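You operate a simulated robot arm through the tools that you are given. There is no shell and no other tool. Be economical: measure what you need, move in short steps, check, and stop when the job is done.

The job below is to be done with a simulated robot arm. You get a single attempt, and the scene is never put back.

JOB
Close both glue pots, wipe up the drips and push the plate in.
Fine: use the scrub pad and put it back. What is to be rubbed or washed off counts as gone when no trace of it is left.
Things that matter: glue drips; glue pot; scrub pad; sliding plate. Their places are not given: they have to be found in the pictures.

Only the result counts: the job must be done as asked and must still hold three seconds after the hand-in. Knocking over, shifting, dropping, spilling or breaking anything else fails it.

ROBOT AND FRAMES
A 6-joint arm with a two-finger parallel gripper, fixed in place. Base frame: the origin is at the foot of the arm, x ahead of it, y to its left, z up; the work surface is at about z = 0.85. Lengths are in m, angles in rad, forces in N, time in s.
With the tool pointing down near the work surface it reaches from about 0.26 to 0.68 m from the base axis. Its first joint turns from -1.152 to 1.152 rad. Payload 2.9 kg.
The TCP is the grasp point between the finger pads, 0.03 m short of the fingertips. In the tool frame z runs along the fingers and y along their closing line. Largest opening 0.11 m; finger width 0.02, thickness 0.01; the body of the gripper, 0.048 by 0.112 m, starts 0.055 m behind the TCP.
Orientation is that of the tool frame in the base frame, as a unit quaternion [w, x, y, z]. With the fingers straight down and closing along the base's y, the tool's x points along the base's -x, its y along +y and its z along -z.

CONTROLS
- The arm moves only by the tool apply_moves. Its arguments are lists of equal length, an entry for each row: "rotation": the turn, a rotation vector about the tool's x, y, z in units of 120 degrees (1.0 is 120 degrees), a list of three; "offset": the shift along the tool's x, y, z in units of 250 mm (1.0 is 250 mm), a list of three; "gripper": the finger opening in mm, from 0 to 110. In form: {"rotation": [[ax, ay, az], ...], "offset": [[tx, ty, tz], ...], "gripper": [gripper, ...]}. A call has 1 to 8 rows; each row is the pose to reach, as a shift and turn from the pose commanded when the call began, along the tool's axes at that moment. A call with a number of a shift or a turn outside -1 to 1 is refused whole. A row lasts 0.2 s, in which the tool goes at most 0.05 m and 0.15 rad; a call with a longer step from one row to the next is refused whole, and so is a gripper value outside its range. A pose out of reach is approached as far as the arm can. The call stops where the force on the tool passes 40 N (or 10 N more than at its start, if that is more) or the arm is blocked; 0.2 s more then pass. The fingers move at their own pace (about 0.108 m/s each) and stop on an object; they squeeze with about 40 N. The grip force told is the motor's: it shows also when the fingers shut on nothing. Time passes only in rows, and 0.2 s behind the last, so rows that repeat a pose let the fingers close. The reply holds the time, the measured pose of the TCP, the force on the tool along the base axes, the opening and the grip force, in the units named above and with some noise, with the torque about the TCP (base axes, N m) and any sound that the robot's microphone picked up.
- Cameras (640 x 400 px; columns grow to the right, rows downward): "scene" is fixed at [0.071, 0.4208, 1.3874]; the picture's right is [-0.83, -0.56, 0.00], its down [-0.33, 0.49, -0.81] and it looks along [0.45, -0.67, -0.59] (base axes); focal length 315 px, centre (320, 200). "wrist" rides on the gripper at [0.072, 0.017, -0.103] in the tool frame; the picture's right is [-0.23, 0.97, 0.00], its down [-0.76, -0.18, -0.62] and it looks along [-0.61, -0.14, 0.78] (tool axes); focal length 222 px, centre (320, 200).
- camera(camera): a new picture of that camera. It takes no simulated time.
- pixel_to_xyz(camera, pixels): for up to 12 pixels [column, row] of the newest picture of that camera ("zoom" is the newest enlarged one), the place [x, y, z] in the base frame of the surface seen there, good to about 0.002 m, but the place of the scene camera against the robot may be out by one fixed shift of up to 0.012 m in any direction. It takes no simulated time.
- zoom(camera, box): a new picture of the part [left, top, right, bottom] of that camera's present view, enlarged. It takes no simulated time.
- job_done(): hands the job in; it is judged then, once.

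Work in short steps. Measure before you move; look again where a grasp or a placing could have gone wrong, and mend it. You have 80 turns and 38 pictures in all, those below and enlarged ones among them. Open the gripper and draw the arm clear of the work before you hand the job in, unless the task says otherwise; then end with one line.

The tools are called after "Request:" as a command line: name --argument value ..., lists and objects as JSON in quotes. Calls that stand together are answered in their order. apply_moves: Moves the arm, as the interface text tells. Its arguments: {"type":"object","properties":{"rotation":{"type":"array","items":{"type":"array","items":{"type":"number"}}},"offset":{"type":"array","items":{"type":"array","items":{"type":"number"}}},"gripper":{"type":"array","items":{"type":"number"}}},"required":["rotation","offset","gripper"]} The other tools are called the same way: camera (camera) takes a picture; pixel_to_xyz (camera, pixels) gives the place of the surface under pixels of a picture; zoom (camera, box) takes an enlarged picture of a part of a camera's view; job_done () hands the job in.

At the start:

```text
t: 0.0
ee_pos: [0.4777, -0.0397, 1.1019]
ee_rot: [0.0, 0.0, 1.0, 0.0]
ft_force: [0.6, 0.4, 1.0]
torque: [-0.01, 0.04, -0.01]
opening: 0.1097
grip_force: 0.2
```

scene: 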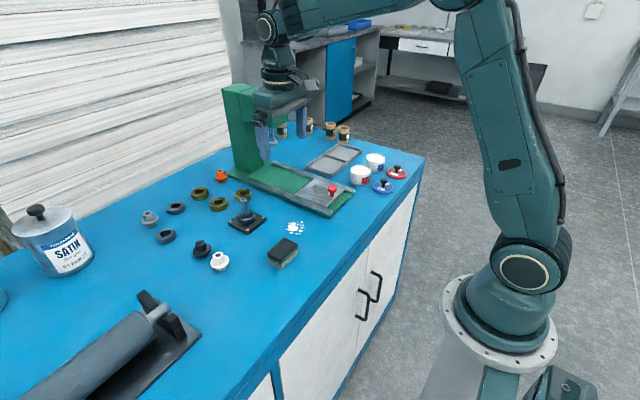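
wrist: 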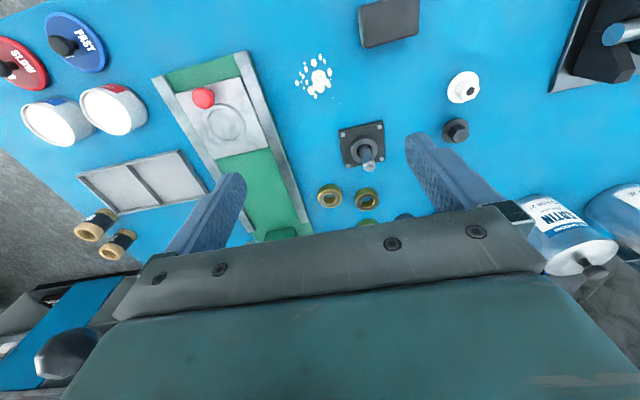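

The wrist picture shows two pots (about 55,120 and 113,108), a blue lid (75,42), a red lid (15,62), drips (315,75), a pad (388,22) and a plate with a red knob (203,98). I zoom in on the details.

Request:
zoom --camera "scene" --box '[300, 130, 430, 211]'

Request:
zoom --camera "wrist" --box '[0, 0, 240, 150]'

Request:
zoom --camera "scene" --box '[200, 150, 360, 280]'

```text
4.92 times, centred on (365, 170) of scene
```

zoom: 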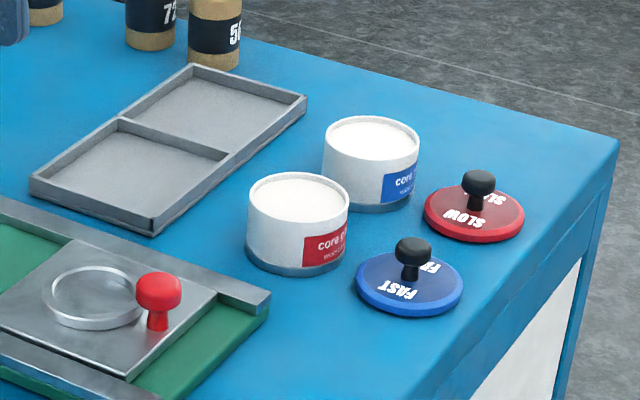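

```text
2.67 times, centred on (120, 75) of wrist
```

zoom: 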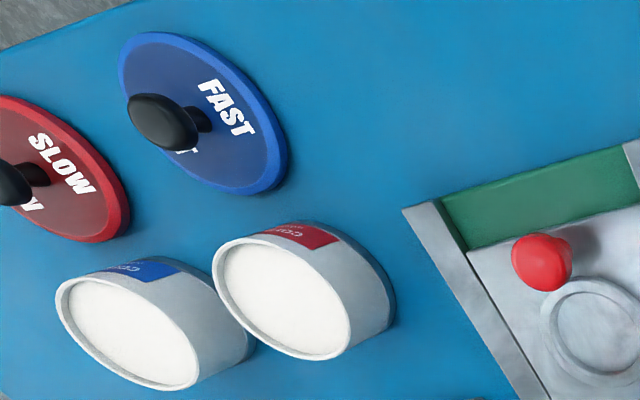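

```text
3.08 times, centred on (280, 215) of scene
```

zoom: 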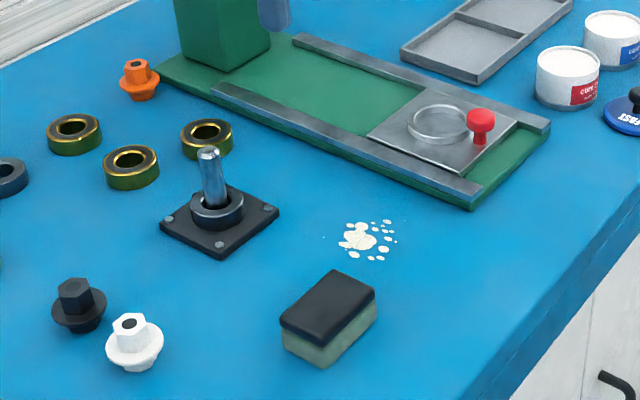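

I read the pot labels more closely.

Request:
zoom --camera "scene" --box '[348, 150, 396, 190]'

Request:
pixel_to_xyz --camera "wrist" --pixels '[[107, 112], [48, 124], [62, 45], [7, 69], [60, 25], [203, 97], [220, 122], [316, 78], [388, 22], [100, 30], [78, 68], [240, 170]]'

Request:
pixel_to_xyz --camera "scene" --pixels '[[360, 170], [375, 157], [384, 180], [398, 167], [332, 187], [296, 228], [285, 245], [272, 256], [287, 238], [298, 247], [283, 263], [320, 180]]'

```text
10.00 times, centred on (372, 170) of scene
```

zoom: 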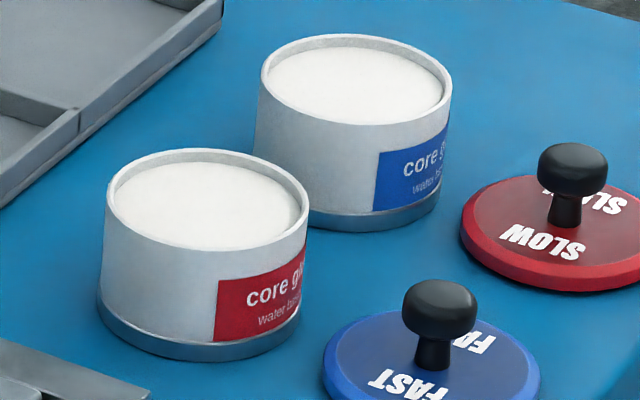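

```text
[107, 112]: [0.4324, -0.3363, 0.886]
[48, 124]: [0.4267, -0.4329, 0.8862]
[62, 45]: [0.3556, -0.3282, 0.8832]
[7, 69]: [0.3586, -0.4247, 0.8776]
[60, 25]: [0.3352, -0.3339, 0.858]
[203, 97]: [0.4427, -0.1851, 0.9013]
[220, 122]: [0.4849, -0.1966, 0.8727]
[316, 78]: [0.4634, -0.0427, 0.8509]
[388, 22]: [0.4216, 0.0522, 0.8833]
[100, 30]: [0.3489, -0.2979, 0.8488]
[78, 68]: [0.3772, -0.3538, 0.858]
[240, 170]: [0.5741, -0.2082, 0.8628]
```

```text
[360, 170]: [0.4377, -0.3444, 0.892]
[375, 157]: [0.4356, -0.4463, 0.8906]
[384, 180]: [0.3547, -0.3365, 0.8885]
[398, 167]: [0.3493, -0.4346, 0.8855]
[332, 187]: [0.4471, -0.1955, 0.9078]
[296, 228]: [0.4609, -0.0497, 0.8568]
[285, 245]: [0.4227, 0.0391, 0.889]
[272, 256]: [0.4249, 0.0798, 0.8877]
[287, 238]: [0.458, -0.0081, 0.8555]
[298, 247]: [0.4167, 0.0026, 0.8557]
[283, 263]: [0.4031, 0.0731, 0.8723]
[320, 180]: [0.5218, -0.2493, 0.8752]
```

The colours pair up: blue lid to blue label, red lid to red label. The wrist frame is the more accurate one, so I measure the pad, drips and knobs from it.

Request:
zoom --camera "wrist" --box '[280, 0, 440, 100]'

```text
4.00 times, centred on (360, 50) of wrist
```

zoom: 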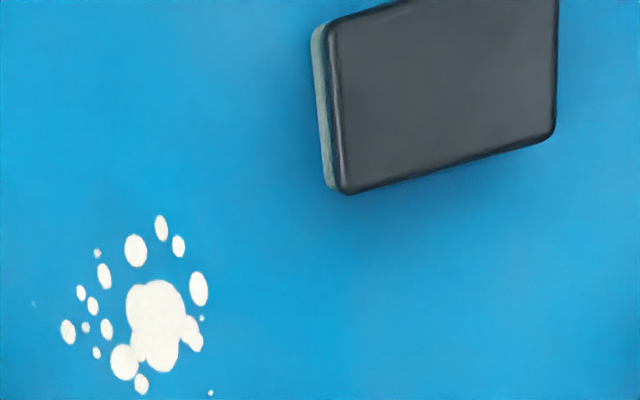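

Request:
pixel_to_xyz --camera "zoom" --pixels '[[342, 185], [545, 130], [340, 30], [545, 15], [442, 90], [68, 330], [33, 303], [210, 393], [161, 218], [198, 285], [140, 390], [440, 160]]'

```text
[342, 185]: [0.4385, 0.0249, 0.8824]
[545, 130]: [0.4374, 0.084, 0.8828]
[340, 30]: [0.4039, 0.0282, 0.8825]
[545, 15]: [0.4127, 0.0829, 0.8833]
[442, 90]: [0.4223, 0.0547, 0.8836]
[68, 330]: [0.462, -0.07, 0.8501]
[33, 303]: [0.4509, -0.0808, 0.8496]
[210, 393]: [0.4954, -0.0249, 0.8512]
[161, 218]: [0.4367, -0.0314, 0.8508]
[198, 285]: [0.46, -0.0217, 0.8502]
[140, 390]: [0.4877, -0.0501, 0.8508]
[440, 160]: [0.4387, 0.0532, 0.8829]
```

The pad is about 63 mm in y and 40 mm in x, centred on (0.419, 0.0545), almost square to the axes. I move above it and also check the rail and spindle edges near the drips.

Request:
pixel_to_xyz --camera "wrist" --pixels '[[246, 53], [270, 115], [290, 170], [340, 130], [382, 122], [370, 152], [463, 86], [225, 118], [160, 85], [200, 160], [450, 130], [328, 186]]'

Request:
apply_moves --rotation '[[0, 0, 0], [0, 0, 0], [0, 0, 0], [0, 0, 0], [0, 0, 0], [0, 0, 0]]' --offset '[[0.047, 0.0754, 0.1216], [0.0939, 0.1507, 0.2432], [0.1409, 0.2261, 0.3648], [0.1878, 0.3014, 0.4864], [0.2348, 0.3768, 0.608], [0.2348, 0.3768, 0.608]]' --gripper '[110, 110, 110, 110, 110, 110]'

Request:
camera --camera "wrist"

```text
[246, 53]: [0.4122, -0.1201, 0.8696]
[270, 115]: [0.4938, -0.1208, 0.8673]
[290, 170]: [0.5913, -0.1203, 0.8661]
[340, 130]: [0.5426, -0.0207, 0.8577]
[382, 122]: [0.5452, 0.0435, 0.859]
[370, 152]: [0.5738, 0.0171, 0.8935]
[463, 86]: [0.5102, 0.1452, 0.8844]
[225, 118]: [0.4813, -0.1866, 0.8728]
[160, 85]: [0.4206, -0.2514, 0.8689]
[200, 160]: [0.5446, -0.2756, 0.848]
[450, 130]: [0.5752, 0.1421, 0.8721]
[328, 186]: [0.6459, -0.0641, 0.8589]
```

```text
t: 1.4
ee_pos: [0.4185, 0.0547, 0.9505]
ee_rot: [0.0, 0.0, 1.0, 0.0]
ft_force: [0.8, 0.1, 0.5]
torque: [0.0, 0.01, 0.0]
opening: 0.1102
grip_force: 0.1
```

```text
30 pictures are left
```

wrist: 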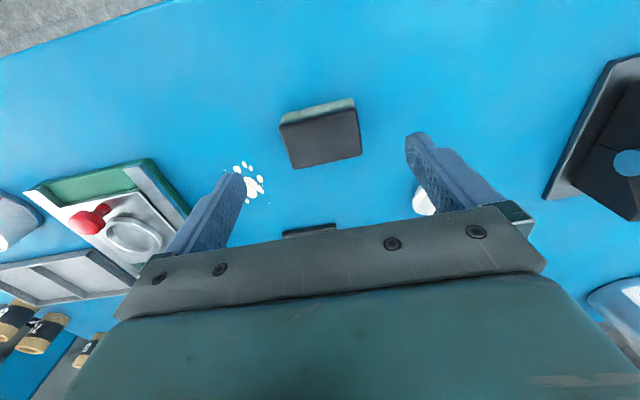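

The pad is at (320,132); I measure its corners up close.

Request:
pixel_to_xyz --camera "wrist" --pixels '[[283, 126], [356, 109], [295, 166], [360, 154], [283, 116], [352, 99], [320, 135], [320, 118], [328, 160]]'

```text
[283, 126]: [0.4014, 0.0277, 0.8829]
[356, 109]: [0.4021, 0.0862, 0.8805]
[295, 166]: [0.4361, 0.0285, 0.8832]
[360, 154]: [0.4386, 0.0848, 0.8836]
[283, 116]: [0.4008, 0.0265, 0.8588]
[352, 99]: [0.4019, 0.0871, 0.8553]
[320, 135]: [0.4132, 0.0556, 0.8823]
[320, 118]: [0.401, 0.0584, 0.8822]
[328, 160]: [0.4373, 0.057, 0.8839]
```

Pad centre (0.420, 0.056), top at 0.883. I go down to z 0.888 and close.

Request:
apply_moves --rotation '[[0, 0, 0], [0, 0, 0], [0, 0, 0], [0, 0, 0], [0, 0, 0], [0, 0, 0], [0, 0, 0]]' --offset '[[-0.006, 0.006, 0.125], [-0.006, 0.006, 0.2], [-0.006, 0.006, 0.25], [-0.006, 0.006, 0.25], [-0.006, 0.006, 0.25], [-0.006, 0.006, 0.25], [-0.006, 0.006, 0.25]]' --gripper '[110, 110, 110, 50, 50, 50, 50]'

```text
t: 3.0
ee_pos: [0.4199, 0.0538, 0.889]
ee_rot: [0.001, 0.0, 1.0, 0.0]
ft_force: [-0.7, 0.1, 0.6]
torque: [0.01, -0.02, -0.01]
opening: 0.0627
grip_force: 40.4
```

Pad held (opening 62.7 mm, grip 40 N). I lift 30 mm and carry it above the drips' centre (0.465, -0.052).

Request:
apply_moves --rotation '[[0, 0, 0], [0, 0, 0], [0, 0, 0], [0, 0, 0], [0, 0, 0], [0, 0, 0]]' --offset '[[0, 0, -0.12], [-0.06, -0.144, -0.12], [-0.12, -0.288, -0.12], [-0.18, -0.432, -0.12], [-0.18, -0.432, -0.02], [-0.18, -0.432, -0.02]]' --gripper '[50, 50, 50, 50, 50, 50]'

```text
t: 4.4
ee_pos: [0.4637, -0.0544, 0.8921]
ee_rot: [0.0, 0.0, 1.0, 0.001]
ft_force: [-0.3, 1.0, 0.2]
torque: [-0.01, 0.01, -0.03]
opening: 0.05
grip_force: 0.1
```

The opening fell to 50 mm with no grip: the pad was lost. I look.

Request:
camera --camera "wrist"

Request:
camera --camera "scene"

```text
29 pictures are left
```

wrist: 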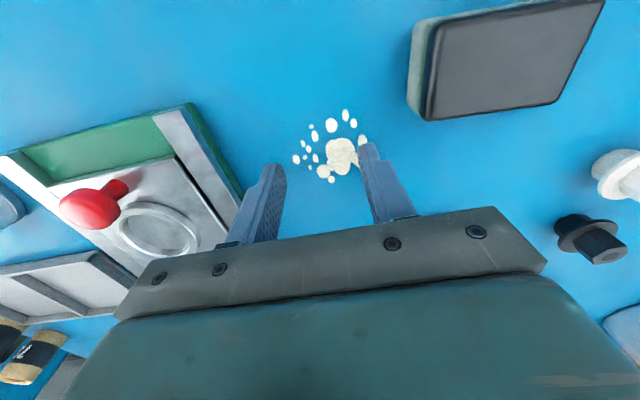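

```text
28 pictures are left
```

scene: 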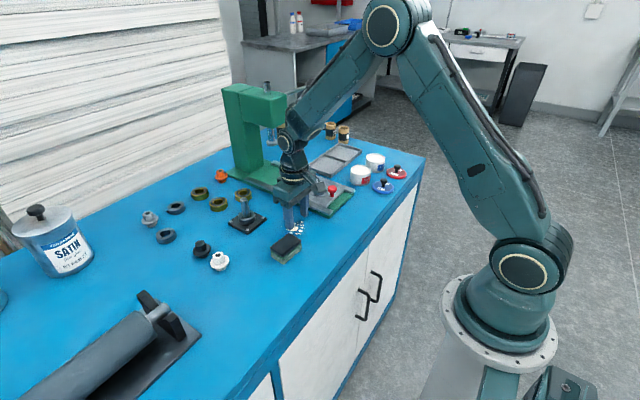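

The pad seems to be at nearly its old place; I measure it again.

Request:
pixel_to_xyz --camera "wrist" --pixels '[[428, 115], [552, 100], [438, 30], [590, 10], [510, 60], [412, 100], [422, 30], [430, 60]]'

Request:
zoom --camera "scene" --box '[250, 200, 340, 270]'

```text
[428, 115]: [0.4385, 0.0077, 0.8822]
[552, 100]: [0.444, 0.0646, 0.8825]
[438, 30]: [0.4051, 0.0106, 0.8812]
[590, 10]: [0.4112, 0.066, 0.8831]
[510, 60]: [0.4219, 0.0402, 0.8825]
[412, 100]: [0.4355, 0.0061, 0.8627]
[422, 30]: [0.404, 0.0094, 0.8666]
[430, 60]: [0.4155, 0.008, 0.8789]
```

```text
5.71 times, centred on (295, 235) of scene
```

zoom: 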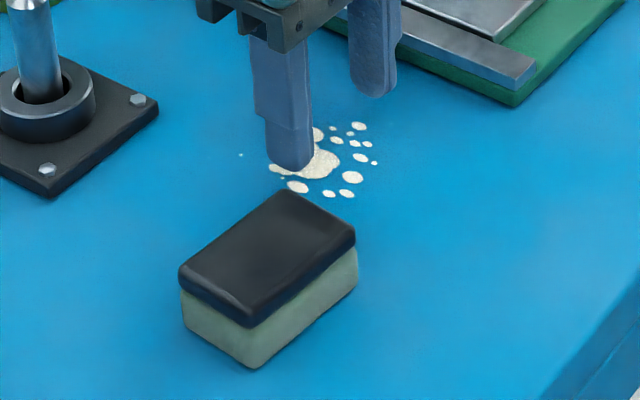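

The pad slid about 18 mm towards -y and lies flat with a yaw of about 0.1 rad, centre (0.422, 0.0375). I open above, align the fingers and regrip lower (z 0.884), closing fully.

Request:
apply_moves --rotation '[[0, 0, 0], [0, 0, 0.024], [0, 0, 0.048], [0, 0, 0.048], [0, 0, 0.048]]' --offset '[[0, 0, -0.18], [0.06, 0.12, -0.18], [0.12, 0.24, -0.18], [0.172, 0.357, -0.18], [0.172, 0.357, -0.14]]' --gripper '[50, 110, 110, 110, 110]'

Request:
camera --camera "wrist"

```text
t: 5.6
ee_pos: [0.4225, 0.0379, 0.9294]
ee_rot: [0.001, 0.051, 0.999, 0.0]
ft_force: [0.4, 0.1, -0.1]
torque: [0.01, 0.02, 0.05]
opening: 0.1101
grip_force: 0.1
```

```text
26 pictures are left
```

wrist: 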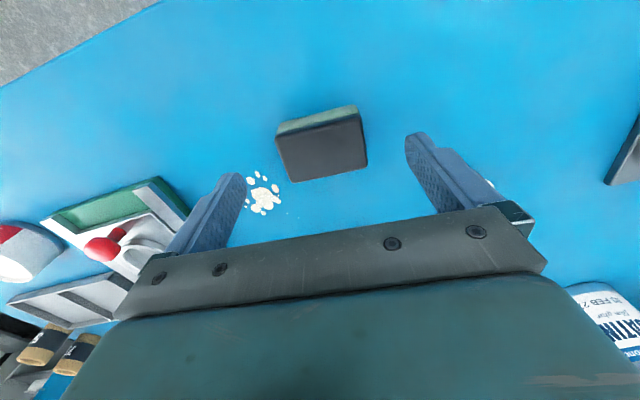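

Request:
pixel_to_xyz --camera "wrist" --pixels '[[281, 137], [357, 116], [294, 180], [365, 164], [323, 150]]'

```text
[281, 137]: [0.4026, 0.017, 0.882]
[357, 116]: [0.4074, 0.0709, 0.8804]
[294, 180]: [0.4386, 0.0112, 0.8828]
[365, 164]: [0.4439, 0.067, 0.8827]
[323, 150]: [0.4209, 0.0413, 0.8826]
```

Centre (0.423, 0.0415): I shift 4 mm, go down to 0.884 and close fully.

Request:
apply_moves --rotation '[[0, 0, 0], [0, 0, 0], [0, 0, 0], [0, 0, 0], [0, 0, 0], [0, 0, 0]]' --offset '[[0, 0.015, 0.08], [0, 0.015, 0.14], [0, 0.015, 0.182], [0, 0.015, 0.182], [0, 0.015, 0.182], [0, 0.015, 0.182]]' --gripper '[110, 110, 110, 0, 0, 0]'

Request:
apply_moves --rotation '[[0, 0, 0], [0, 0, 0], [0, 0, 0]]' --offset '[[0, 0, -0.02], [0, 0, -0.04], [0, 0, -0.06]]' --gripper '[0, 0, 0]'

```text
t: 7.0
ee_pos: [0.4235, 0.0405, 0.8826]
ee_rot: [0.0, 0.05, 0.999, 0.0]
ft_force: [0.6, 0.3, 0.0]
torque: [-0.01, 0.01, 0.01]
opening: 0.0635
grip_force: 40.2
```

```text
t: 7.8
ee_pos: [0.4236, 0.0395, 0.8983]
ee_rot: [0.0, 0.05, 0.999, 0.0]
ft_force: [-0.2, 0.5, -0.3]
torque: [0.0, 0.03, 0.01]
opening: 0.0632
grip_force: 39.7
```

Still held at 63 mm with 40 N after a 16 mm lift. I carry it slowly above the drips and turn the yaw back.

Request:
apply_moves --rotation '[[0, 0, 0], [0, 0, -0.01], [0, 0, -0.02], [0, 0, -0.03], [0, 0, -0.04], [0, 0, -0.048], [0, 0, -0.048], [0, 0, -0.048]]' --offset '[[-0.015, -0.025, 0], [-0.045, -0.08, 0], [-0.085, -0.145, 0], [-0.125, -0.215, 0], [-0.165, -0.285, 0], [-0.19, -0.33, 0], [-0.204, -0.353, 0], [-0.204, -0.353, 0]]' --gripper '[0, 0, 0, 0, 0, 0, 0, 0]'

Request:
camera --camera "wrist"

```text
t: 9.6
ee_pos: [0.4641, -0.0514, 0.8977]
ee_rot: [0.0, 0.0, 1.0, 0.0]
ft_force: [-1.0, 0.6, -1.2]
torque: [-0.04, 0.02, 0.02]
opening: 0.0635
grip_force: 39.7
```

```text
25 pictures are left
```

wrist: 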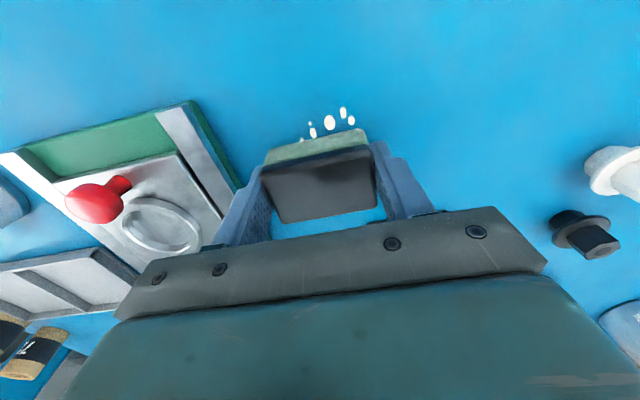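

The pad is held square above the drips. I lower it until contact shows.

Request:
apply_moves --rotation '[[0, 0, 0], [0, 0, 0], [0, 0, 0], [0, 0, 0]]' --offset '[[0, 0, 0.03], [0, 0, 0.05], [0, 0, 0.062], [0, 0, 0.066]]' --gripper '[0, 0, 0, 0]'

```text
t: 10.6
ee_pos: [0.4635, -0.0508, 0.8831]
ee_rot: [0.001, -0.001, 1.0, 0.0]
ft_force: [-7.5, 2.5, 21.4]
torque: [0.12, 0.23, 0.05]
opening: 0.0631
grip_force: 40.6
```

Contact gives 21 N; I ease slightly and wipe strokes in x at the left lane.

Request:
apply_moves --rotation '[[0, 0, 0], [0, 0, 0], [0, 0, 0], [0, 0, 0], [0, 0, 0], [0, 0, 0], [0, 0, 0], [0, 0, 0]]' --offset '[[0.03, -0.015, -0.003], [0.08, -0.034, -0.003], [0.136, -0.034, -0.003], [0.07, -0.034, -0.003], [0, -0.034, -0.003], [-0.08, -0.034, -0.003], [-0.164, -0.034, -0.003], [-0.164, -0.034, -0.003]]' --gripper '[0, 0, 0, 0, 0, 0, 0, 0]'

```text
t: 12.4
ee_pos: [0.507, -0.0585, 0.8822]
ee_rot: [0.0, 0.0, 1.0, 0.0]
ft_force: [-7.8, 0.5, 16.0]
torque: [-0.02, 0.1, -0.02]
opening: 0.0632
grip_force: 40.1
```

Holding at 16 N. Now the right lane, back and forth, ending at the centre.

Request:
apply_moves --rotation '[[0, 0, 0], [0, 0, 0], [0, 0, 0], [0, 0, 0], [0, 0, 0], [0, 0, 0], [0, 0, 0], [0, 0, 0]]' --offset '[[0, 0.03, 0], [0, 0.065, 0], [0.08, 0.065, 0], [0.16, 0.065, 0], [0.24, 0.065, 0], [0.3, 0.065, 0], [0.22, 0.065, 0], [0.14, 0.065, 0]]' --gripper '[0, 0, 0, 0, 0, 0, 0, 0]'

Request:
apply_moves --rotation '[[0, 0, 0], [0, 0, 0], [0, 0, 0], [0, 0, 0], [0, 0, 0], [0, 0, 0], [0, 0, 0]]' --offset '[[0, -0.03, 0], [0.08, -0.045, 0], [0, -0.045, 0], [-0.08, -0.03, 0], [0, -0.02, 0], [0, -0.02, -0.06], [0, 0.16, -0.1]]' --gripper '[0, 0, 0, 0, 0, 0, 0]'

Request:
zoom --camera "wrist" --box '[160, 60, 400, 220]'

```text
t: 14.2
ee_pos: [0.4727, -0.044, 0.8817]
ee_rot: [-0.001, 0.0, 1.0, -0.001]
ft_force: [-16.4, -2.0, 35.5]
torque: [0.03, 0.26, 0.06]
opening: 0.0631
grip_force: 39.5
```

```text
t: 15.8
ee_pos: [0.471, -0.0034, 0.9075]
ee_rot: [-0.001, 0.0, 1.0, 0.0]
ft_force: [-0.5, 0.3, -0.2]
torque: [0.02, 0.04, -0.01]
opening: 0.0635
grip_force: 40.3
```

```text
2.50 times, centred on (280, 140) of wrist
```

zoom: 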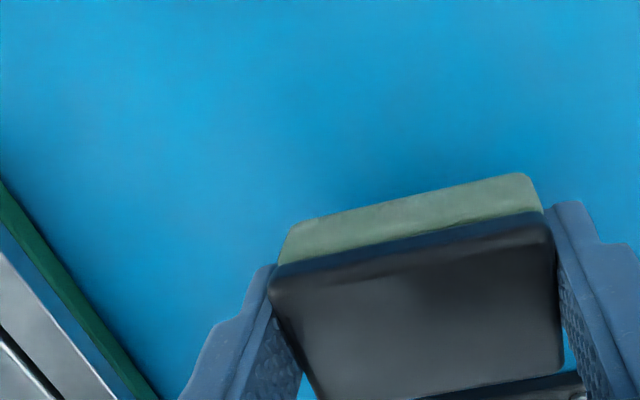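

The near part looks clean. I check the whole wiped area from the scene camera before returning the pad.

Request:
apply_moves --rotation '[[0, 0, 0], [0, 0, 0], [0, 0, 0], [0, 0, 0], [0, 0, 0], [0, 0, 0]]' --offset '[[0.04, 0.04, -0.04], [0.1, 0.1, -0.08], [0.15, 0.17, -0.08], [0.19, 0.22, -0.08], [0.202, 0.238, -0.08], [0.202, 0.238, -0.08]]' --gripper '[0, 0, 0, 0, 0, 0]'

Request:
zoom --camera "scene" --box '[240, 190, 340, 265]'

Request:
camera --camera "wrist"

```text
t: 17.2
ee_pos: [0.4183, 0.0553, 0.9278]
ee_rot: [0.0, 0.0, 1.0, 0.0]
ft_force: [0.3, 0.3, -0.6]
torque: [0.0, 0.03, -0.01]
opening: 0.0632
grip_force: 40.1
```

```text
5.33 times, centred on (290, 228) of scene
```

zoom: 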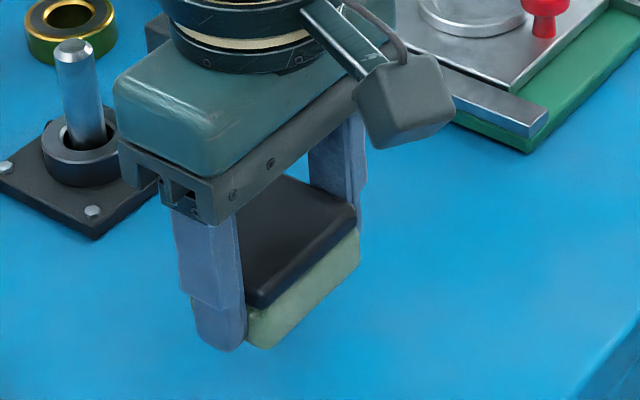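

```text
22 pictures are left
```

wrist: 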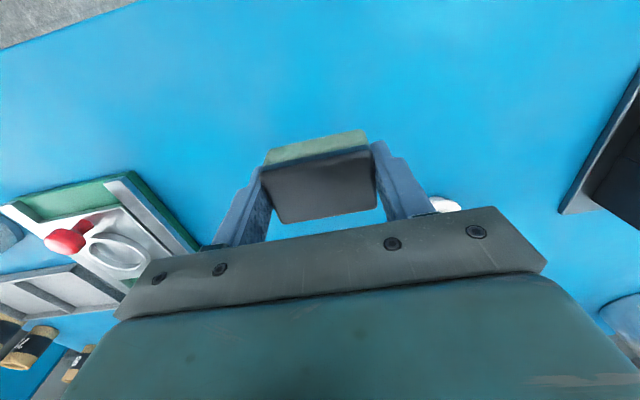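

No drips seen near (245,185) any more. I check the pad's pose in hand before lowering.

Request:
pixel_to_xyz --camera "wrist" --pixels '[[268, 173], [368, 153], [284, 218], [372, 205], [322, 190], [325, 213], [316, 165]]'

```text
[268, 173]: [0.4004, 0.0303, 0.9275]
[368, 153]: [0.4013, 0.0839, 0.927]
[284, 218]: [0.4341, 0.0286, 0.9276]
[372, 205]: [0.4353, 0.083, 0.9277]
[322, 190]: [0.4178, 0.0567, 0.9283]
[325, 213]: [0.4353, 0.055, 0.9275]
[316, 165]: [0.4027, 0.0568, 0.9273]
```

Top at 0.9275 needs to come to 0.883; I lower 44 mm with a 1.5 mm correction in x and release.

Request:
apply_moves --rotation '[[0, 0, 0], [0, 0, 0], [0, 0, 0], [0, 0, 0], [0, 0, 0], [0, 0, 0]]' --offset '[[-0.006, 0, 0.08], [-0.006, 0.002, 0.14], [-0.006, 0.002, 0.165], [-0.006, 0.002, 0.176], [-0.006, 0.002, 0.176], [-0.006, 0.002, 0.176]]' --gripper '[0, 0, 0, 0, 0, 0]'

Request:
apply_moves --rotation '[[0, 0, 0], [0, 0, 0], [0, 0, 0], [0, 0, 0], [0, 0, 0], [0, 0, 0], [0, 0, 0], [0, 0, 0]]' --offset '[[0, 0, 0], [0, 0, 0], [0, 0, 0], [0, 0, -0.15], [0, 0, -0.3], [0, 0, -0.45], [0, -0.15, -0.55], [0, -0.3, -0.65]]' --gripper '[80, 110, 110, 110, 110, 110, 110, 110]'

Request:
camera --camera "wrist"

```text
t: 18.6
ee_pos: [0.4214, 0.0551, 0.883]
ee_rot: [0.0, 0.0, 1.0, 0.0]
ft_force: [1.3, -0.1, -0.4]
torque: [0.01, 0.0, 0.02]
opening: 0.0632
grip_force: 40.4
```

```text
t: 20.4
ee_pos: [0.4223, -0.0204, 1.0457]
ee_rot: [0.0, 0.0, 1.0, -0.001]
ft_force: [-0.1, 0.3, 0.4]
torque: [-0.01, -0.02, -0.04]
opening: 0.1103
grip_force: 0.1
```

```text
21 pictures are left
```

wrist: 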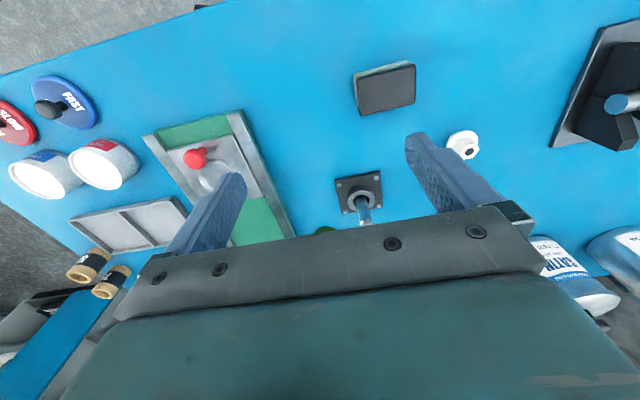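

I zoom in on the drip area (around 310,120) and check the pad's place.

Request:
zoom --camera "wrist" --box '[255, 60, 435, 172]'

Request:
pixel_to_xyz --camera "wrist" --pixels '[[357, 78], [413, 64], [363, 113], [414, 104], [98, 165], [40, 182], [88, 155], [50, 107], [85, 100], [195, 158], [215, 172], [8, 115]]'

Request:
zoom --camera "scene" --box '[240, 190, 340, 265]'

```text
3.56 times, centred on (345, 116) of wrist
```

zoom: 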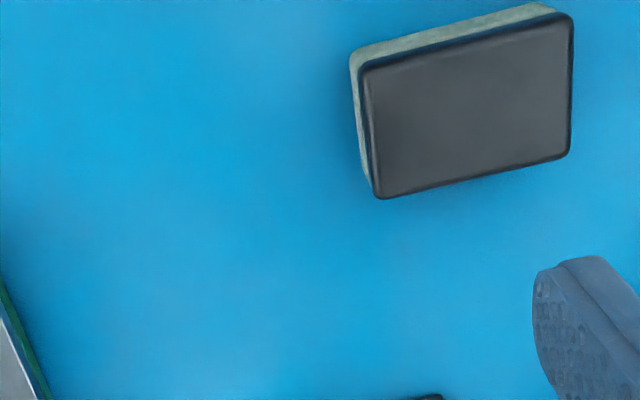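

```text
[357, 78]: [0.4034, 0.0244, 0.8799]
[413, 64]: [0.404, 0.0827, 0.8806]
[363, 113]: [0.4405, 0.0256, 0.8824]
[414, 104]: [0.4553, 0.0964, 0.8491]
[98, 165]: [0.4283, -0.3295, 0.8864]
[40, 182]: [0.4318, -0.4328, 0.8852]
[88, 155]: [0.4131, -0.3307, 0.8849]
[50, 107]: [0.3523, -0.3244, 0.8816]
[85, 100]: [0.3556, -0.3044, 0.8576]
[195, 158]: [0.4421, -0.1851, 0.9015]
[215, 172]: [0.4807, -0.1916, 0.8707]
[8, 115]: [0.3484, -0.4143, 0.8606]
```

```text
5.33 times, centred on (290, 228) of scene
```

zoom: 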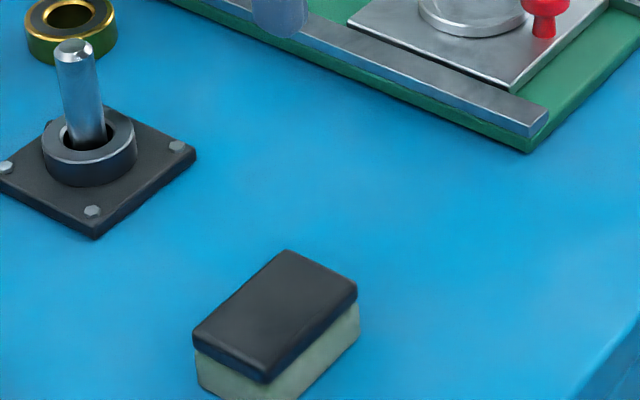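

Drips fully gone; pad back at its place. Now I move above the FAST lid at about (0.355,-0.328), gripper partly closed.

Request:
apply_moves --rotation '[[0, 0, 0], [0, 0, 0], [0, 0, 0], [0, 0, 0], [0, 0, 0], [0, 0, 0]]' --offset '[[0.04, -0.16, 0.03], [0.08, -0.32, 0.06], [0.12, -0.48, 0.09], [0.16, -0.64, 0.12], [0.2, -0.8, 0.15], [0.24, -0.96, 0.18]]' --gripper '[50, 50, 50, 50, 50, 50]'

Request:
apply_moves --rotation '[[0, 0, 0], [0, 0, 0], [0, 0, 0]]' --offset '[[0.03, -0.14, 0.03], [0.03, -0.27, 0.08], [0.03, -0.27, 0.08]]' --gripper '[50, 50, 50]'

Request:
camera --camera "wrist"

```text
t: 21.8
ee_pos: [0.3595, -0.2602, 0.9975]
ee_rot: [0.001, 0.0, 1.0, 0.0]
ft_force: [0.7, -0.6, -0.2]
torque: [0.04, 0.0, 0.01]
opening: 0.05
grip_force: 0.0
```

```text
t: 22.6
ee_pos: [0.3555, -0.3276, 0.9783]
ee_rot: [0.0, 0.0, 1.0, 0.0]
ft_force: [-0.4, -0.2, -0.4]
torque: [-0.01, 0.01, -0.01]
opening: 0.0503
grip_force: 0.1
```

```text
18 pictures are left
```

wrist: 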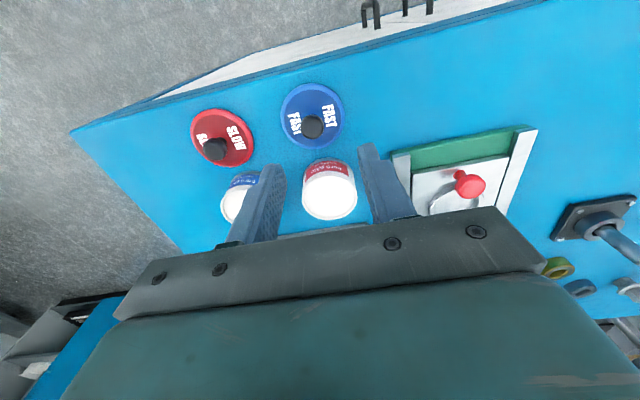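

I zoom on lids and pots for exact centres.

Request:
zoom --camera "wrist" --box '[180, 75, 380, 225]'

```text
2.67 times, centred on (280, 150) of wrist
```

zoom: 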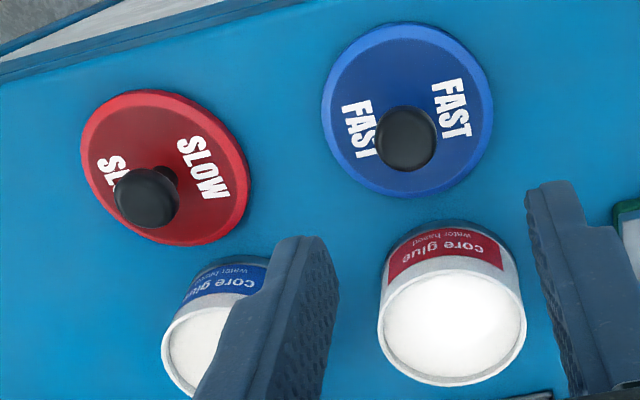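

Request:
pixel_to_xyz --camera "zoom" --pixels '[[326, 105], [490, 110], [400, 26], [415, 193], [406, 138], [84, 150], [244, 190], [140, 94], [190, 241], [148, 198], [383, 310], [523, 328]]'

Request:
pixel_to_xyz --camera "zoom" --pixels '[[445, 258], [455, 381], [450, 320], [384, 138], [428, 138], [406, 110], [406, 160], [396, 240], [505, 250], [270, 262], [180, 320], [200, 350]]'

```text
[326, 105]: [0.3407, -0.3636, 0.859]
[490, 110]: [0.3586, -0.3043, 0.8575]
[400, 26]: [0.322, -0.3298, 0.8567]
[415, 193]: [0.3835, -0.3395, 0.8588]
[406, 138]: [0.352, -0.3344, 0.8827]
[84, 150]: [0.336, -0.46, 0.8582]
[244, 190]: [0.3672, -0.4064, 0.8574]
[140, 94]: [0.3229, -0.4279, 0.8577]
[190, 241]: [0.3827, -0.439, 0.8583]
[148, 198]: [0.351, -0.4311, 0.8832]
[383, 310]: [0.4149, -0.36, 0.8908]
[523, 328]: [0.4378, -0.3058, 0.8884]
```

```text
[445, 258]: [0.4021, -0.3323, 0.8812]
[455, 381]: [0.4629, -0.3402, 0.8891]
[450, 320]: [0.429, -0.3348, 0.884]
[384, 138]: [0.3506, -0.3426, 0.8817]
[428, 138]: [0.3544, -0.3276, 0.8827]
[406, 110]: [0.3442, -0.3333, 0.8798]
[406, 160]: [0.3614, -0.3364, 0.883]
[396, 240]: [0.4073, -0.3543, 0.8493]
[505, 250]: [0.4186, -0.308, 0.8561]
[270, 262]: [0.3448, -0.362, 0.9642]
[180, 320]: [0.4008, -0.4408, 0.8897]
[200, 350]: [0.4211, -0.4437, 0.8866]
```

FAST lid centre (0.352,-0.335), knob top 0.883; red pot centre about (0.432,-0.335), rim 0.89, radius 30 mm. I descend onto the FAST knob with tips above the lid disc, and close.

Request:
apply_moves --rotation '[[0, 0, 0], [0, 0, 0], [0, 0, 0], [0, 0, 0], [0, 0, 0], [0, 0, 0], [0, 0, 0]]' --offset '[[0.012, -0.028, 0.12], [0.012, -0.028, 0.24], [0.012, -0.028, 0.32], [0.012, -0.028, 0.352], [0.012, -0.028, 0.352], [0.012, -0.028, 0.352], [0.012, -0.028, 0.352]]' --gripper '[50, 50, 50, 50, 0, 0, 0]'

```text
t: 24.2
ee_pos: [0.3512, -0.3334, 0.8925]
ee_rot: [0.0, 0.0, 1.0, 0.0]
ft_force: [0.4, -0.6, -0.2]
torque: [0.01, 0.04, -0.02]
opening: 0.0186
grip_force: 39.7
```

Knob gripped (18.6 mm). I lift gently by 80 mm and look.

Request:
apply_moves --rotation '[[0, 0, 0], [0, 0, 0], [0, 0, 0], [0, 0, 0], [0, 0, 0], [0, 0, 0]]' --offset '[[0, 0, -0.04], [0, 0, -0.12], [0, 0, -0.2], [0, 0, -0.28], [0, 0, -0.34], [0, 0, -0.34]]' --gripper '[0, 0, 0, 0, 0, 0]'

Request:
camera --camera "wrist"

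```text
t: 25.6
ee_pos: [0.3509, -0.3347, 0.9781]
ee_rot: [0.0, 0.0, 1.0, 0.0]
ft_force: [-0.1, -0.2, -0.5]
torque: [-0.01, 0.02, 0.02]
opening: 0.0187
grip_force: 39.7
```

```text
16 pictures are left
```

wrist: 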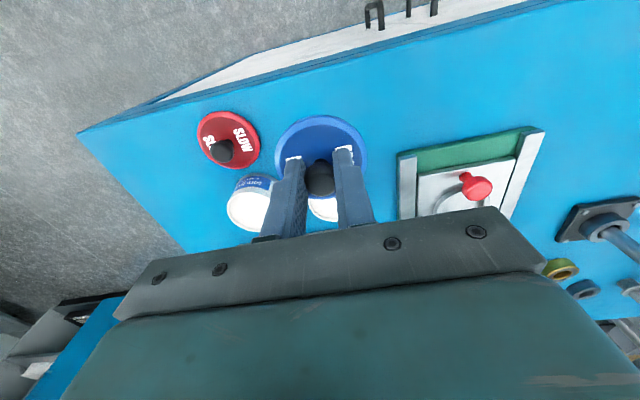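

Lid held level. The blue pot is visible at (250,207); I zoom to measure its rim.

Request:
zoom --camera "wrist" --box '[210, 100, 380, 240]'

```text
2.86 times, centred on (295, 170) of wrist
```

zoom: 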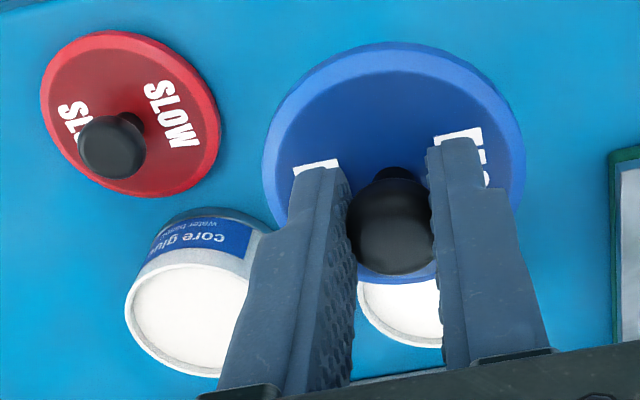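

Request:
pixel_to_xyz --camera "zoom" --pixels '[[128, 310], [247, 285], [195, 250], [200, 374], [170, 359], [135, 285], [190, 315], [280, 110], [505, 110], [385, 55], [400, 345], [435, 280]]'

```text
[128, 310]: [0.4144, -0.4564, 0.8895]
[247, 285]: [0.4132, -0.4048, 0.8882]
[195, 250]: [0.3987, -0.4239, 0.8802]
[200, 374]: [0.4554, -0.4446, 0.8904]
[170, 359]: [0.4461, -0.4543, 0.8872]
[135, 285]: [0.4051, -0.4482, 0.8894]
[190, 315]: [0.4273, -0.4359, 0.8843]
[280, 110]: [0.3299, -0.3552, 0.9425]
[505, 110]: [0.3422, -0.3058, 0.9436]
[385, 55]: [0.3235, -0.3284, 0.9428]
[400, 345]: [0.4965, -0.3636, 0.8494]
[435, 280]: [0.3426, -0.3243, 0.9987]
```

Blue pot centre fits (0.4285,-0.4305), r 30 mm; lid is centred on the TCP within 1 mm. I carry the lid over it.

Request:
apply_moves --rotation '[[0, 0, 0], [0, 0, 0], [0, 0, 0], [0, 0, 0], [0, 0, 0], [0, 0, 0]]' --offset '[[-0.06, -0.075, 0], [-0.13, -0.16, 0], [-0.2, -0.25, 0], [-0.26, -0.33, 0], [-0.306, -0.382, 0], [-0.306, -0.382, 0]]' --gripper '[0, 0, 0, 0, 0, 0]'

Request:
apply_moves --rotation '[[0, 0, 0], [0, 0, 0], [0, 0, 0], [0, 0, 0]]' --offset '[[0, 0, 0.06], [0, 0, 0.12], [0, 0, 0.14], [0, 0, 0.14]]' --gripper '[0, 0, 0, 0]'

Request:
zoom --camera "wrist" --box '[220, 80, 420, 240]'

Request:
zoom --camera "scene" --box '[335, 120, 425, 195]'

```text
t: 27.0
ee_pos: [0.4285, -0.4311, 0.9777]
ee_rot: [0.0, 0.0, 1.0, 0.0]
ft_force: [0.2, -0.5, -0.5]
torque: [0.01, 0.01, 0.01]
opening: 0.0185
grip_force: 39.9
```

```text
t: 28.0
ee_pos: [0.4275, -0.4299, 0.9421]
ee_rot: [0.0, 0.0, 1.0, 0.0]
ft_force: [0.7, 0.7, -1.0]
torque: [0.0, 0.02, 0.02]
opening: 0.0188
grip_force: 39.9
```

```text
2.50 times, centred on (320, 160) of wrist
```

zoom: 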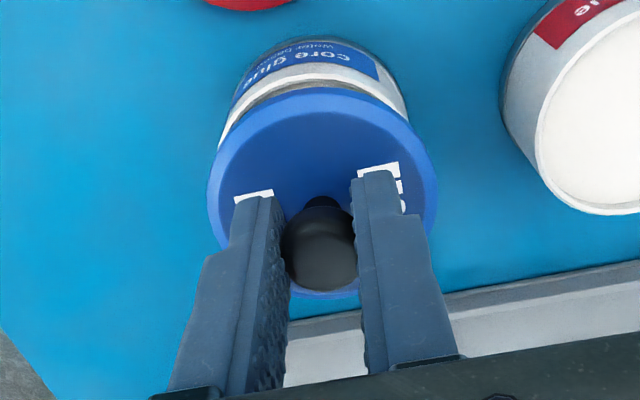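

```text
5.33 times, centred on (380, 158) of scene
```

zoom: 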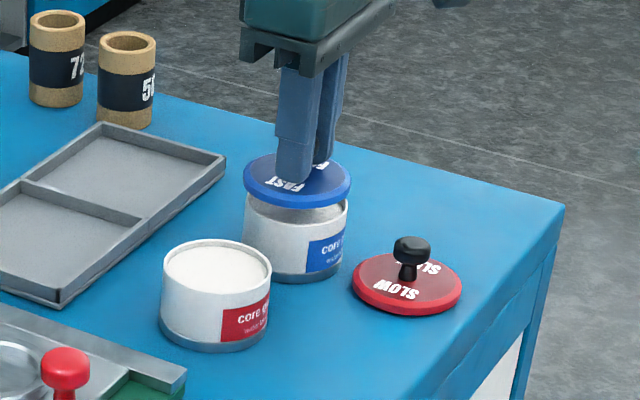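

The lid is lined up with the pot in both views, some 10 mm above. I lower until contact.

Request:
apply_moves --rotation '[[0, 0, 0], [0, 0, 0], [0, 0, 0], [0, 0, 0], [0, 0, 0], [0, 0, 0]]' --offset '[[0, 0, 0.016], [0, 0, 0.028], [0, 0, 0.036], [0, 0, 0.042], [0, 0, 0.046], [0, 0, 0.046]]' --gripper '[0, 0, 0, 0, 0, 0]'

```text
t: 29.4
ee_pos: [0.4285, -0.4283, 0.9322]
ee_rot: [0.001, 0.0, 1.0, 0.0]
ft_force: [0.2, -1.8, 6.0]
torque: [0.09, -0.04, 0.02]
opening: 0.0188
grip_force: 39.9
```

Contact at 6 N, TCP 0.932, matching the rim height. I open and rise, then look.

Request:
apply_moves --rotation '[[0, 0, 0], [0, 0, 0], [0, 0, 0], [0, 0, 0], [0, 0, 0], [0, 0, 0]]' --offset '[[0, 0, 0], [0, 0, 0], [0, 0, -0.1], [0.06, 0, -0.2], [0.16, 0, -0.22], [0.28, 0, -0.22]]' --gripper '[50, 50, 50, 50, 50, 50]'

Request:
zoom --camera "wrist" --box '[220, 60, 440, 240]'

Request:
zoom --camera "scene" --box '[335, 120, 425, 195]'

```text
t: 30.8
ee_pos: [0.3573, -0.4289, 0.985]
ee_rot: [0.0, 0.0, 1.0, 0.0]
ft_force: [-0.4, -0.7, 0.1]
torque: [-0.01, 0.01, 0.01]
opening: 0.05
grip_force: 0.1
```

```text
2.22 times, centred on (330, 150) of wrist
```

zoom: 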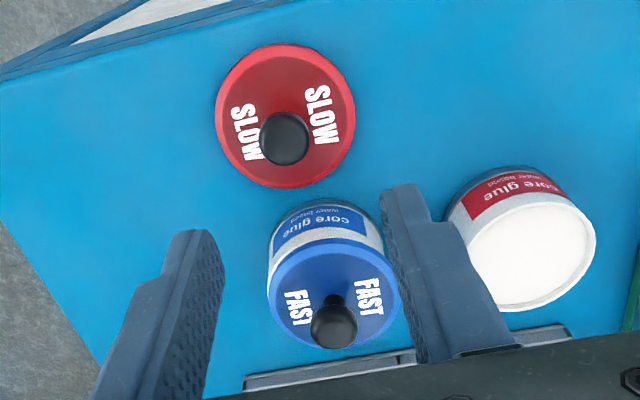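

```text
5.33 times, centred on (380, 158) of scene
```

zoom: 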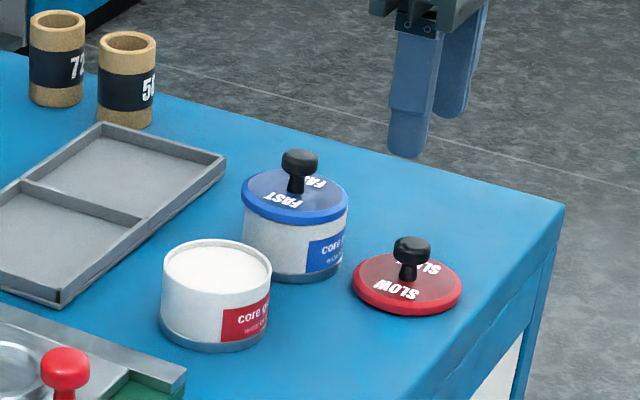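

The FAST lid sits squarely on the blue pot. I measure the SLOW lid and the red pot again.

Request:
pixel_to_xyz --camera "wrist" --pixels '[[284.5, 112], [343.5, 113], [315.6, 83], [315.6, 142.5], [314.3, 122], [397, 172], [452, 166], [420, 150], [429, 197], [408, 191], [448, 182], [345, 196]]'

```text
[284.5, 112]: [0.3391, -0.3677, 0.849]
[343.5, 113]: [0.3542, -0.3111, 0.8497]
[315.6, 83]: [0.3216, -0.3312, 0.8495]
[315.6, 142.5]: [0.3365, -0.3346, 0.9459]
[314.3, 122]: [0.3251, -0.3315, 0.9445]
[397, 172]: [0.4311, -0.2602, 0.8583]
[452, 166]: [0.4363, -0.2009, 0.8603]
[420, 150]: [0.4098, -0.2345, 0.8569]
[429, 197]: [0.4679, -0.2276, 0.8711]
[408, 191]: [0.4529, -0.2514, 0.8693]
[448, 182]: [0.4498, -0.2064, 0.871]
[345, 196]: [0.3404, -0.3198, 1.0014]
```

Those answers refer to an older full picture, so I take a fresh one.

Request:
zoom --camera "wrist" --box '[220, 60, 440, 240]'

Request:
pixel_to_xyz --camera "zoom" --pixels '[[219, 115], [351, 117], [288, 50], [288, 183], [284, 138], [465, 255], [593, 238], [540, 307], [490, 295], [580, 275], [275, 290], [398, 290]]'

```text
2.22 times, centred on (330, 150) of wrist
```

zoom: 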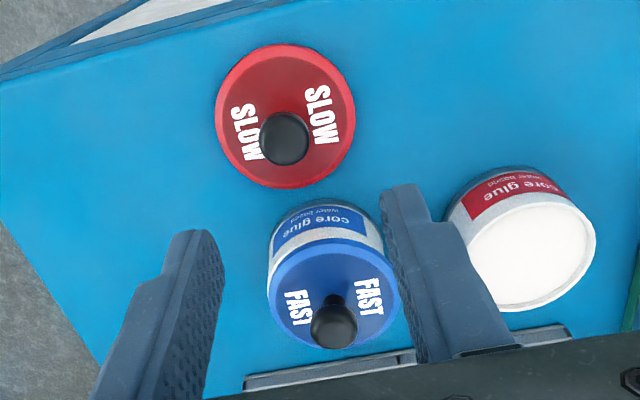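

```text
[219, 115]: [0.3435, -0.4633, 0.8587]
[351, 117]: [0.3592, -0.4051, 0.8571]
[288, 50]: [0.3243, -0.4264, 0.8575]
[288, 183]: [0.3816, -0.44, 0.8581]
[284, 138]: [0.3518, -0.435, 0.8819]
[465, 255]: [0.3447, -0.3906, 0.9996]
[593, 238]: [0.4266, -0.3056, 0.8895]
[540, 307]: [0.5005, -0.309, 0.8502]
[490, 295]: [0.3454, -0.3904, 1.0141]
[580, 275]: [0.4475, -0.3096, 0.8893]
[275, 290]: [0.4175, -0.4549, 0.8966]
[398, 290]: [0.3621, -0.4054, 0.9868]
```

SLOW knob at (0.352,-0.434). I descend on it and close.

Request:
apply_moves --rotation '[[0, 0, 0], [0, 0, 0], [0, 0, 0], [0, 0, 0], [0, 0, 0], [0, 0, 0], [0, 0, 0]]' --offset '[[0.022, -0.015, 0.12], [0.022, -0.015, 0.24], [0.022, -0.015, 0.34], [0.022, -0.015, 0.374], [0.022, -0.015, 0.374], [0.022, -0.015, 0.374], [0.022, -0.015, 0.374]]' --gripper '[50, 50, 50, 50, 0, 0, 0]'

Request:
apply_moves --rotation '[[0, 0, 0], [0, 0, 0], [0, 0, 0], [0, 0, 0], [0, 0, 0], [0, 0, 0]]' --offset '[[0, 0, -0.04], [0, 0, -0.12], [0, 0, -0.2], [0, 0, -0.28], [0, 0, -0.36], [0, 0, -0.36]]' --gripper '[0, 0, 0, 0, 0, 0]'

```text
t: 32.4
ee_pos: [0.3524, -0.4341, 0.8917]
ee_rot: [0.0, -0.001, 1.0, 0.0]
ft_force: [0.1, 0.4, -0.5]
torque: [0.02, 0.0, 0.0]
opening: 0.0188
grip_force: 40.2
```

```text
t: 33.8
ee_pos: [0.3531, -0.4346, 0.9816]
ee_rot: [0.001, 0.0, 1.0, 0.0]
ft_force: [0.9, 0.4, 0.0]
torque: [-0.02, 0.0, 0.01]
opening: 0.0186
grip_force: 40.1
```

Red lid held at 18.6 mm. I carry it above the red pot centre (0.432,-0.335) and lower to about 10 mm above the rim.

Request:
apply_moves --rotation '[[0, 0, 0], [0, 0, 0], [0, 0, 0], [0, 0, 0], [0, 0, 0], [0, 0, 0], [0, 0, 0], [0, 0, 0]]' --offset '[[-0.03, 0.07, 0], [-0.1, 0.16, 0], [-0.18, 0.26, 0], [-0.26, 0.34, 0], [-0.32, 0.396, 0], [-0.32, 0.396, 0.07], [-0.32, 0.396, 0.155], [-0.32, 0.396, 0.155]]' --gripper '[0, 0, 0, 0, 0, 0, 0, 0]'

Request:
zoom --camera "scene" --box '[335, 120, 425, 195]'

Request:
zoom --camera "wrist" --box '[220, 80, 420, 240]'

```text
t: 35.6
ee_pos: [0.4317, -0.3337, 0.9429]
ee_rot: [0.0, 0.0, 1.0, 0.0]
ft_force: [-0.2, 0.1, -1.1]
torque: [-0.03, -0.03, -0.01]
opening: 0.0186
grip_force: 39.2
```

```text
5.33 times, centred on (380, 158) of scene
```

zoom: 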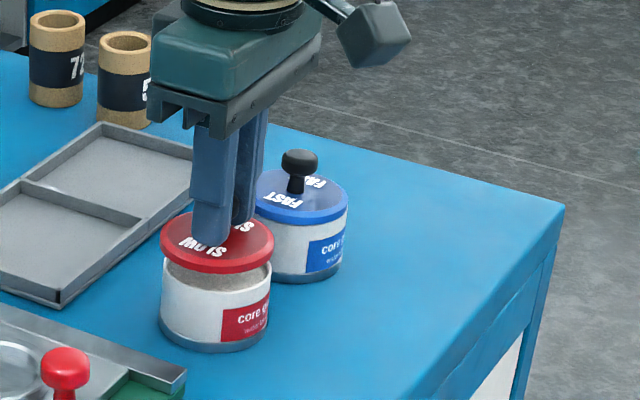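

```text
2.50 times, centred on (320, 160) of wrist
```

zoom: 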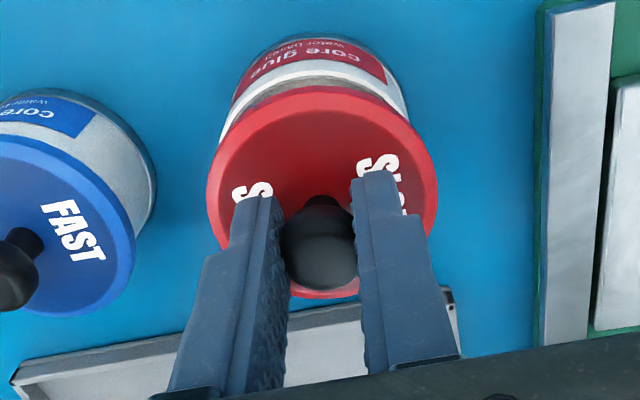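

Aligned in both views. I lower until contact.

Request:
apply_moves --rotation '[[0, 0, 0], [0, 0, 0], [0, 0, 0], [0, 0, 0], [0, 0, 0], [0, 0, 0]]' --offset '[[0, 0, 0.016], [0, 0, 0.028], [0, 0, 0.036], [0, 0, 0.042], [0, 0, 0.046], [0, 0, 0.046]]' --gripper '[0, 0, 0, 0, 0, 0]'

```text
t: 37.0
ee_pos: [0.4316, -0.334, 0.9322]
ee_rot: [-0.001, 0.0, 1.0, -0.001]
ft_force: [0.8, -0.3, -0.7]
torque: [0.03, -0.04, -0.03]
opening: 0.0186
grip_force: 40.1
```

No contact force yet; I go down a few mm more in small steps.

Request:
apply_moves --rotation '[[0, 0, 0], [0, 0, 0], [0, 0, 0]]' --offset '[[0, 0, 0.004], [0, 0, 0.007], [0, 0, 0.007]]' --gripper '[0, 0, 0]'

```text
t: 37.8
ee_pos: [0.4321, -0.3339, 0.9326]
ee_rot: [0.001, 0.0, 1.0, 0.0]
ft_force: [0.8, 0.5, 10.0]
torque: [0.04, -0.29, 0.02]
opening: 0.0185
grip_force: 40.1
```

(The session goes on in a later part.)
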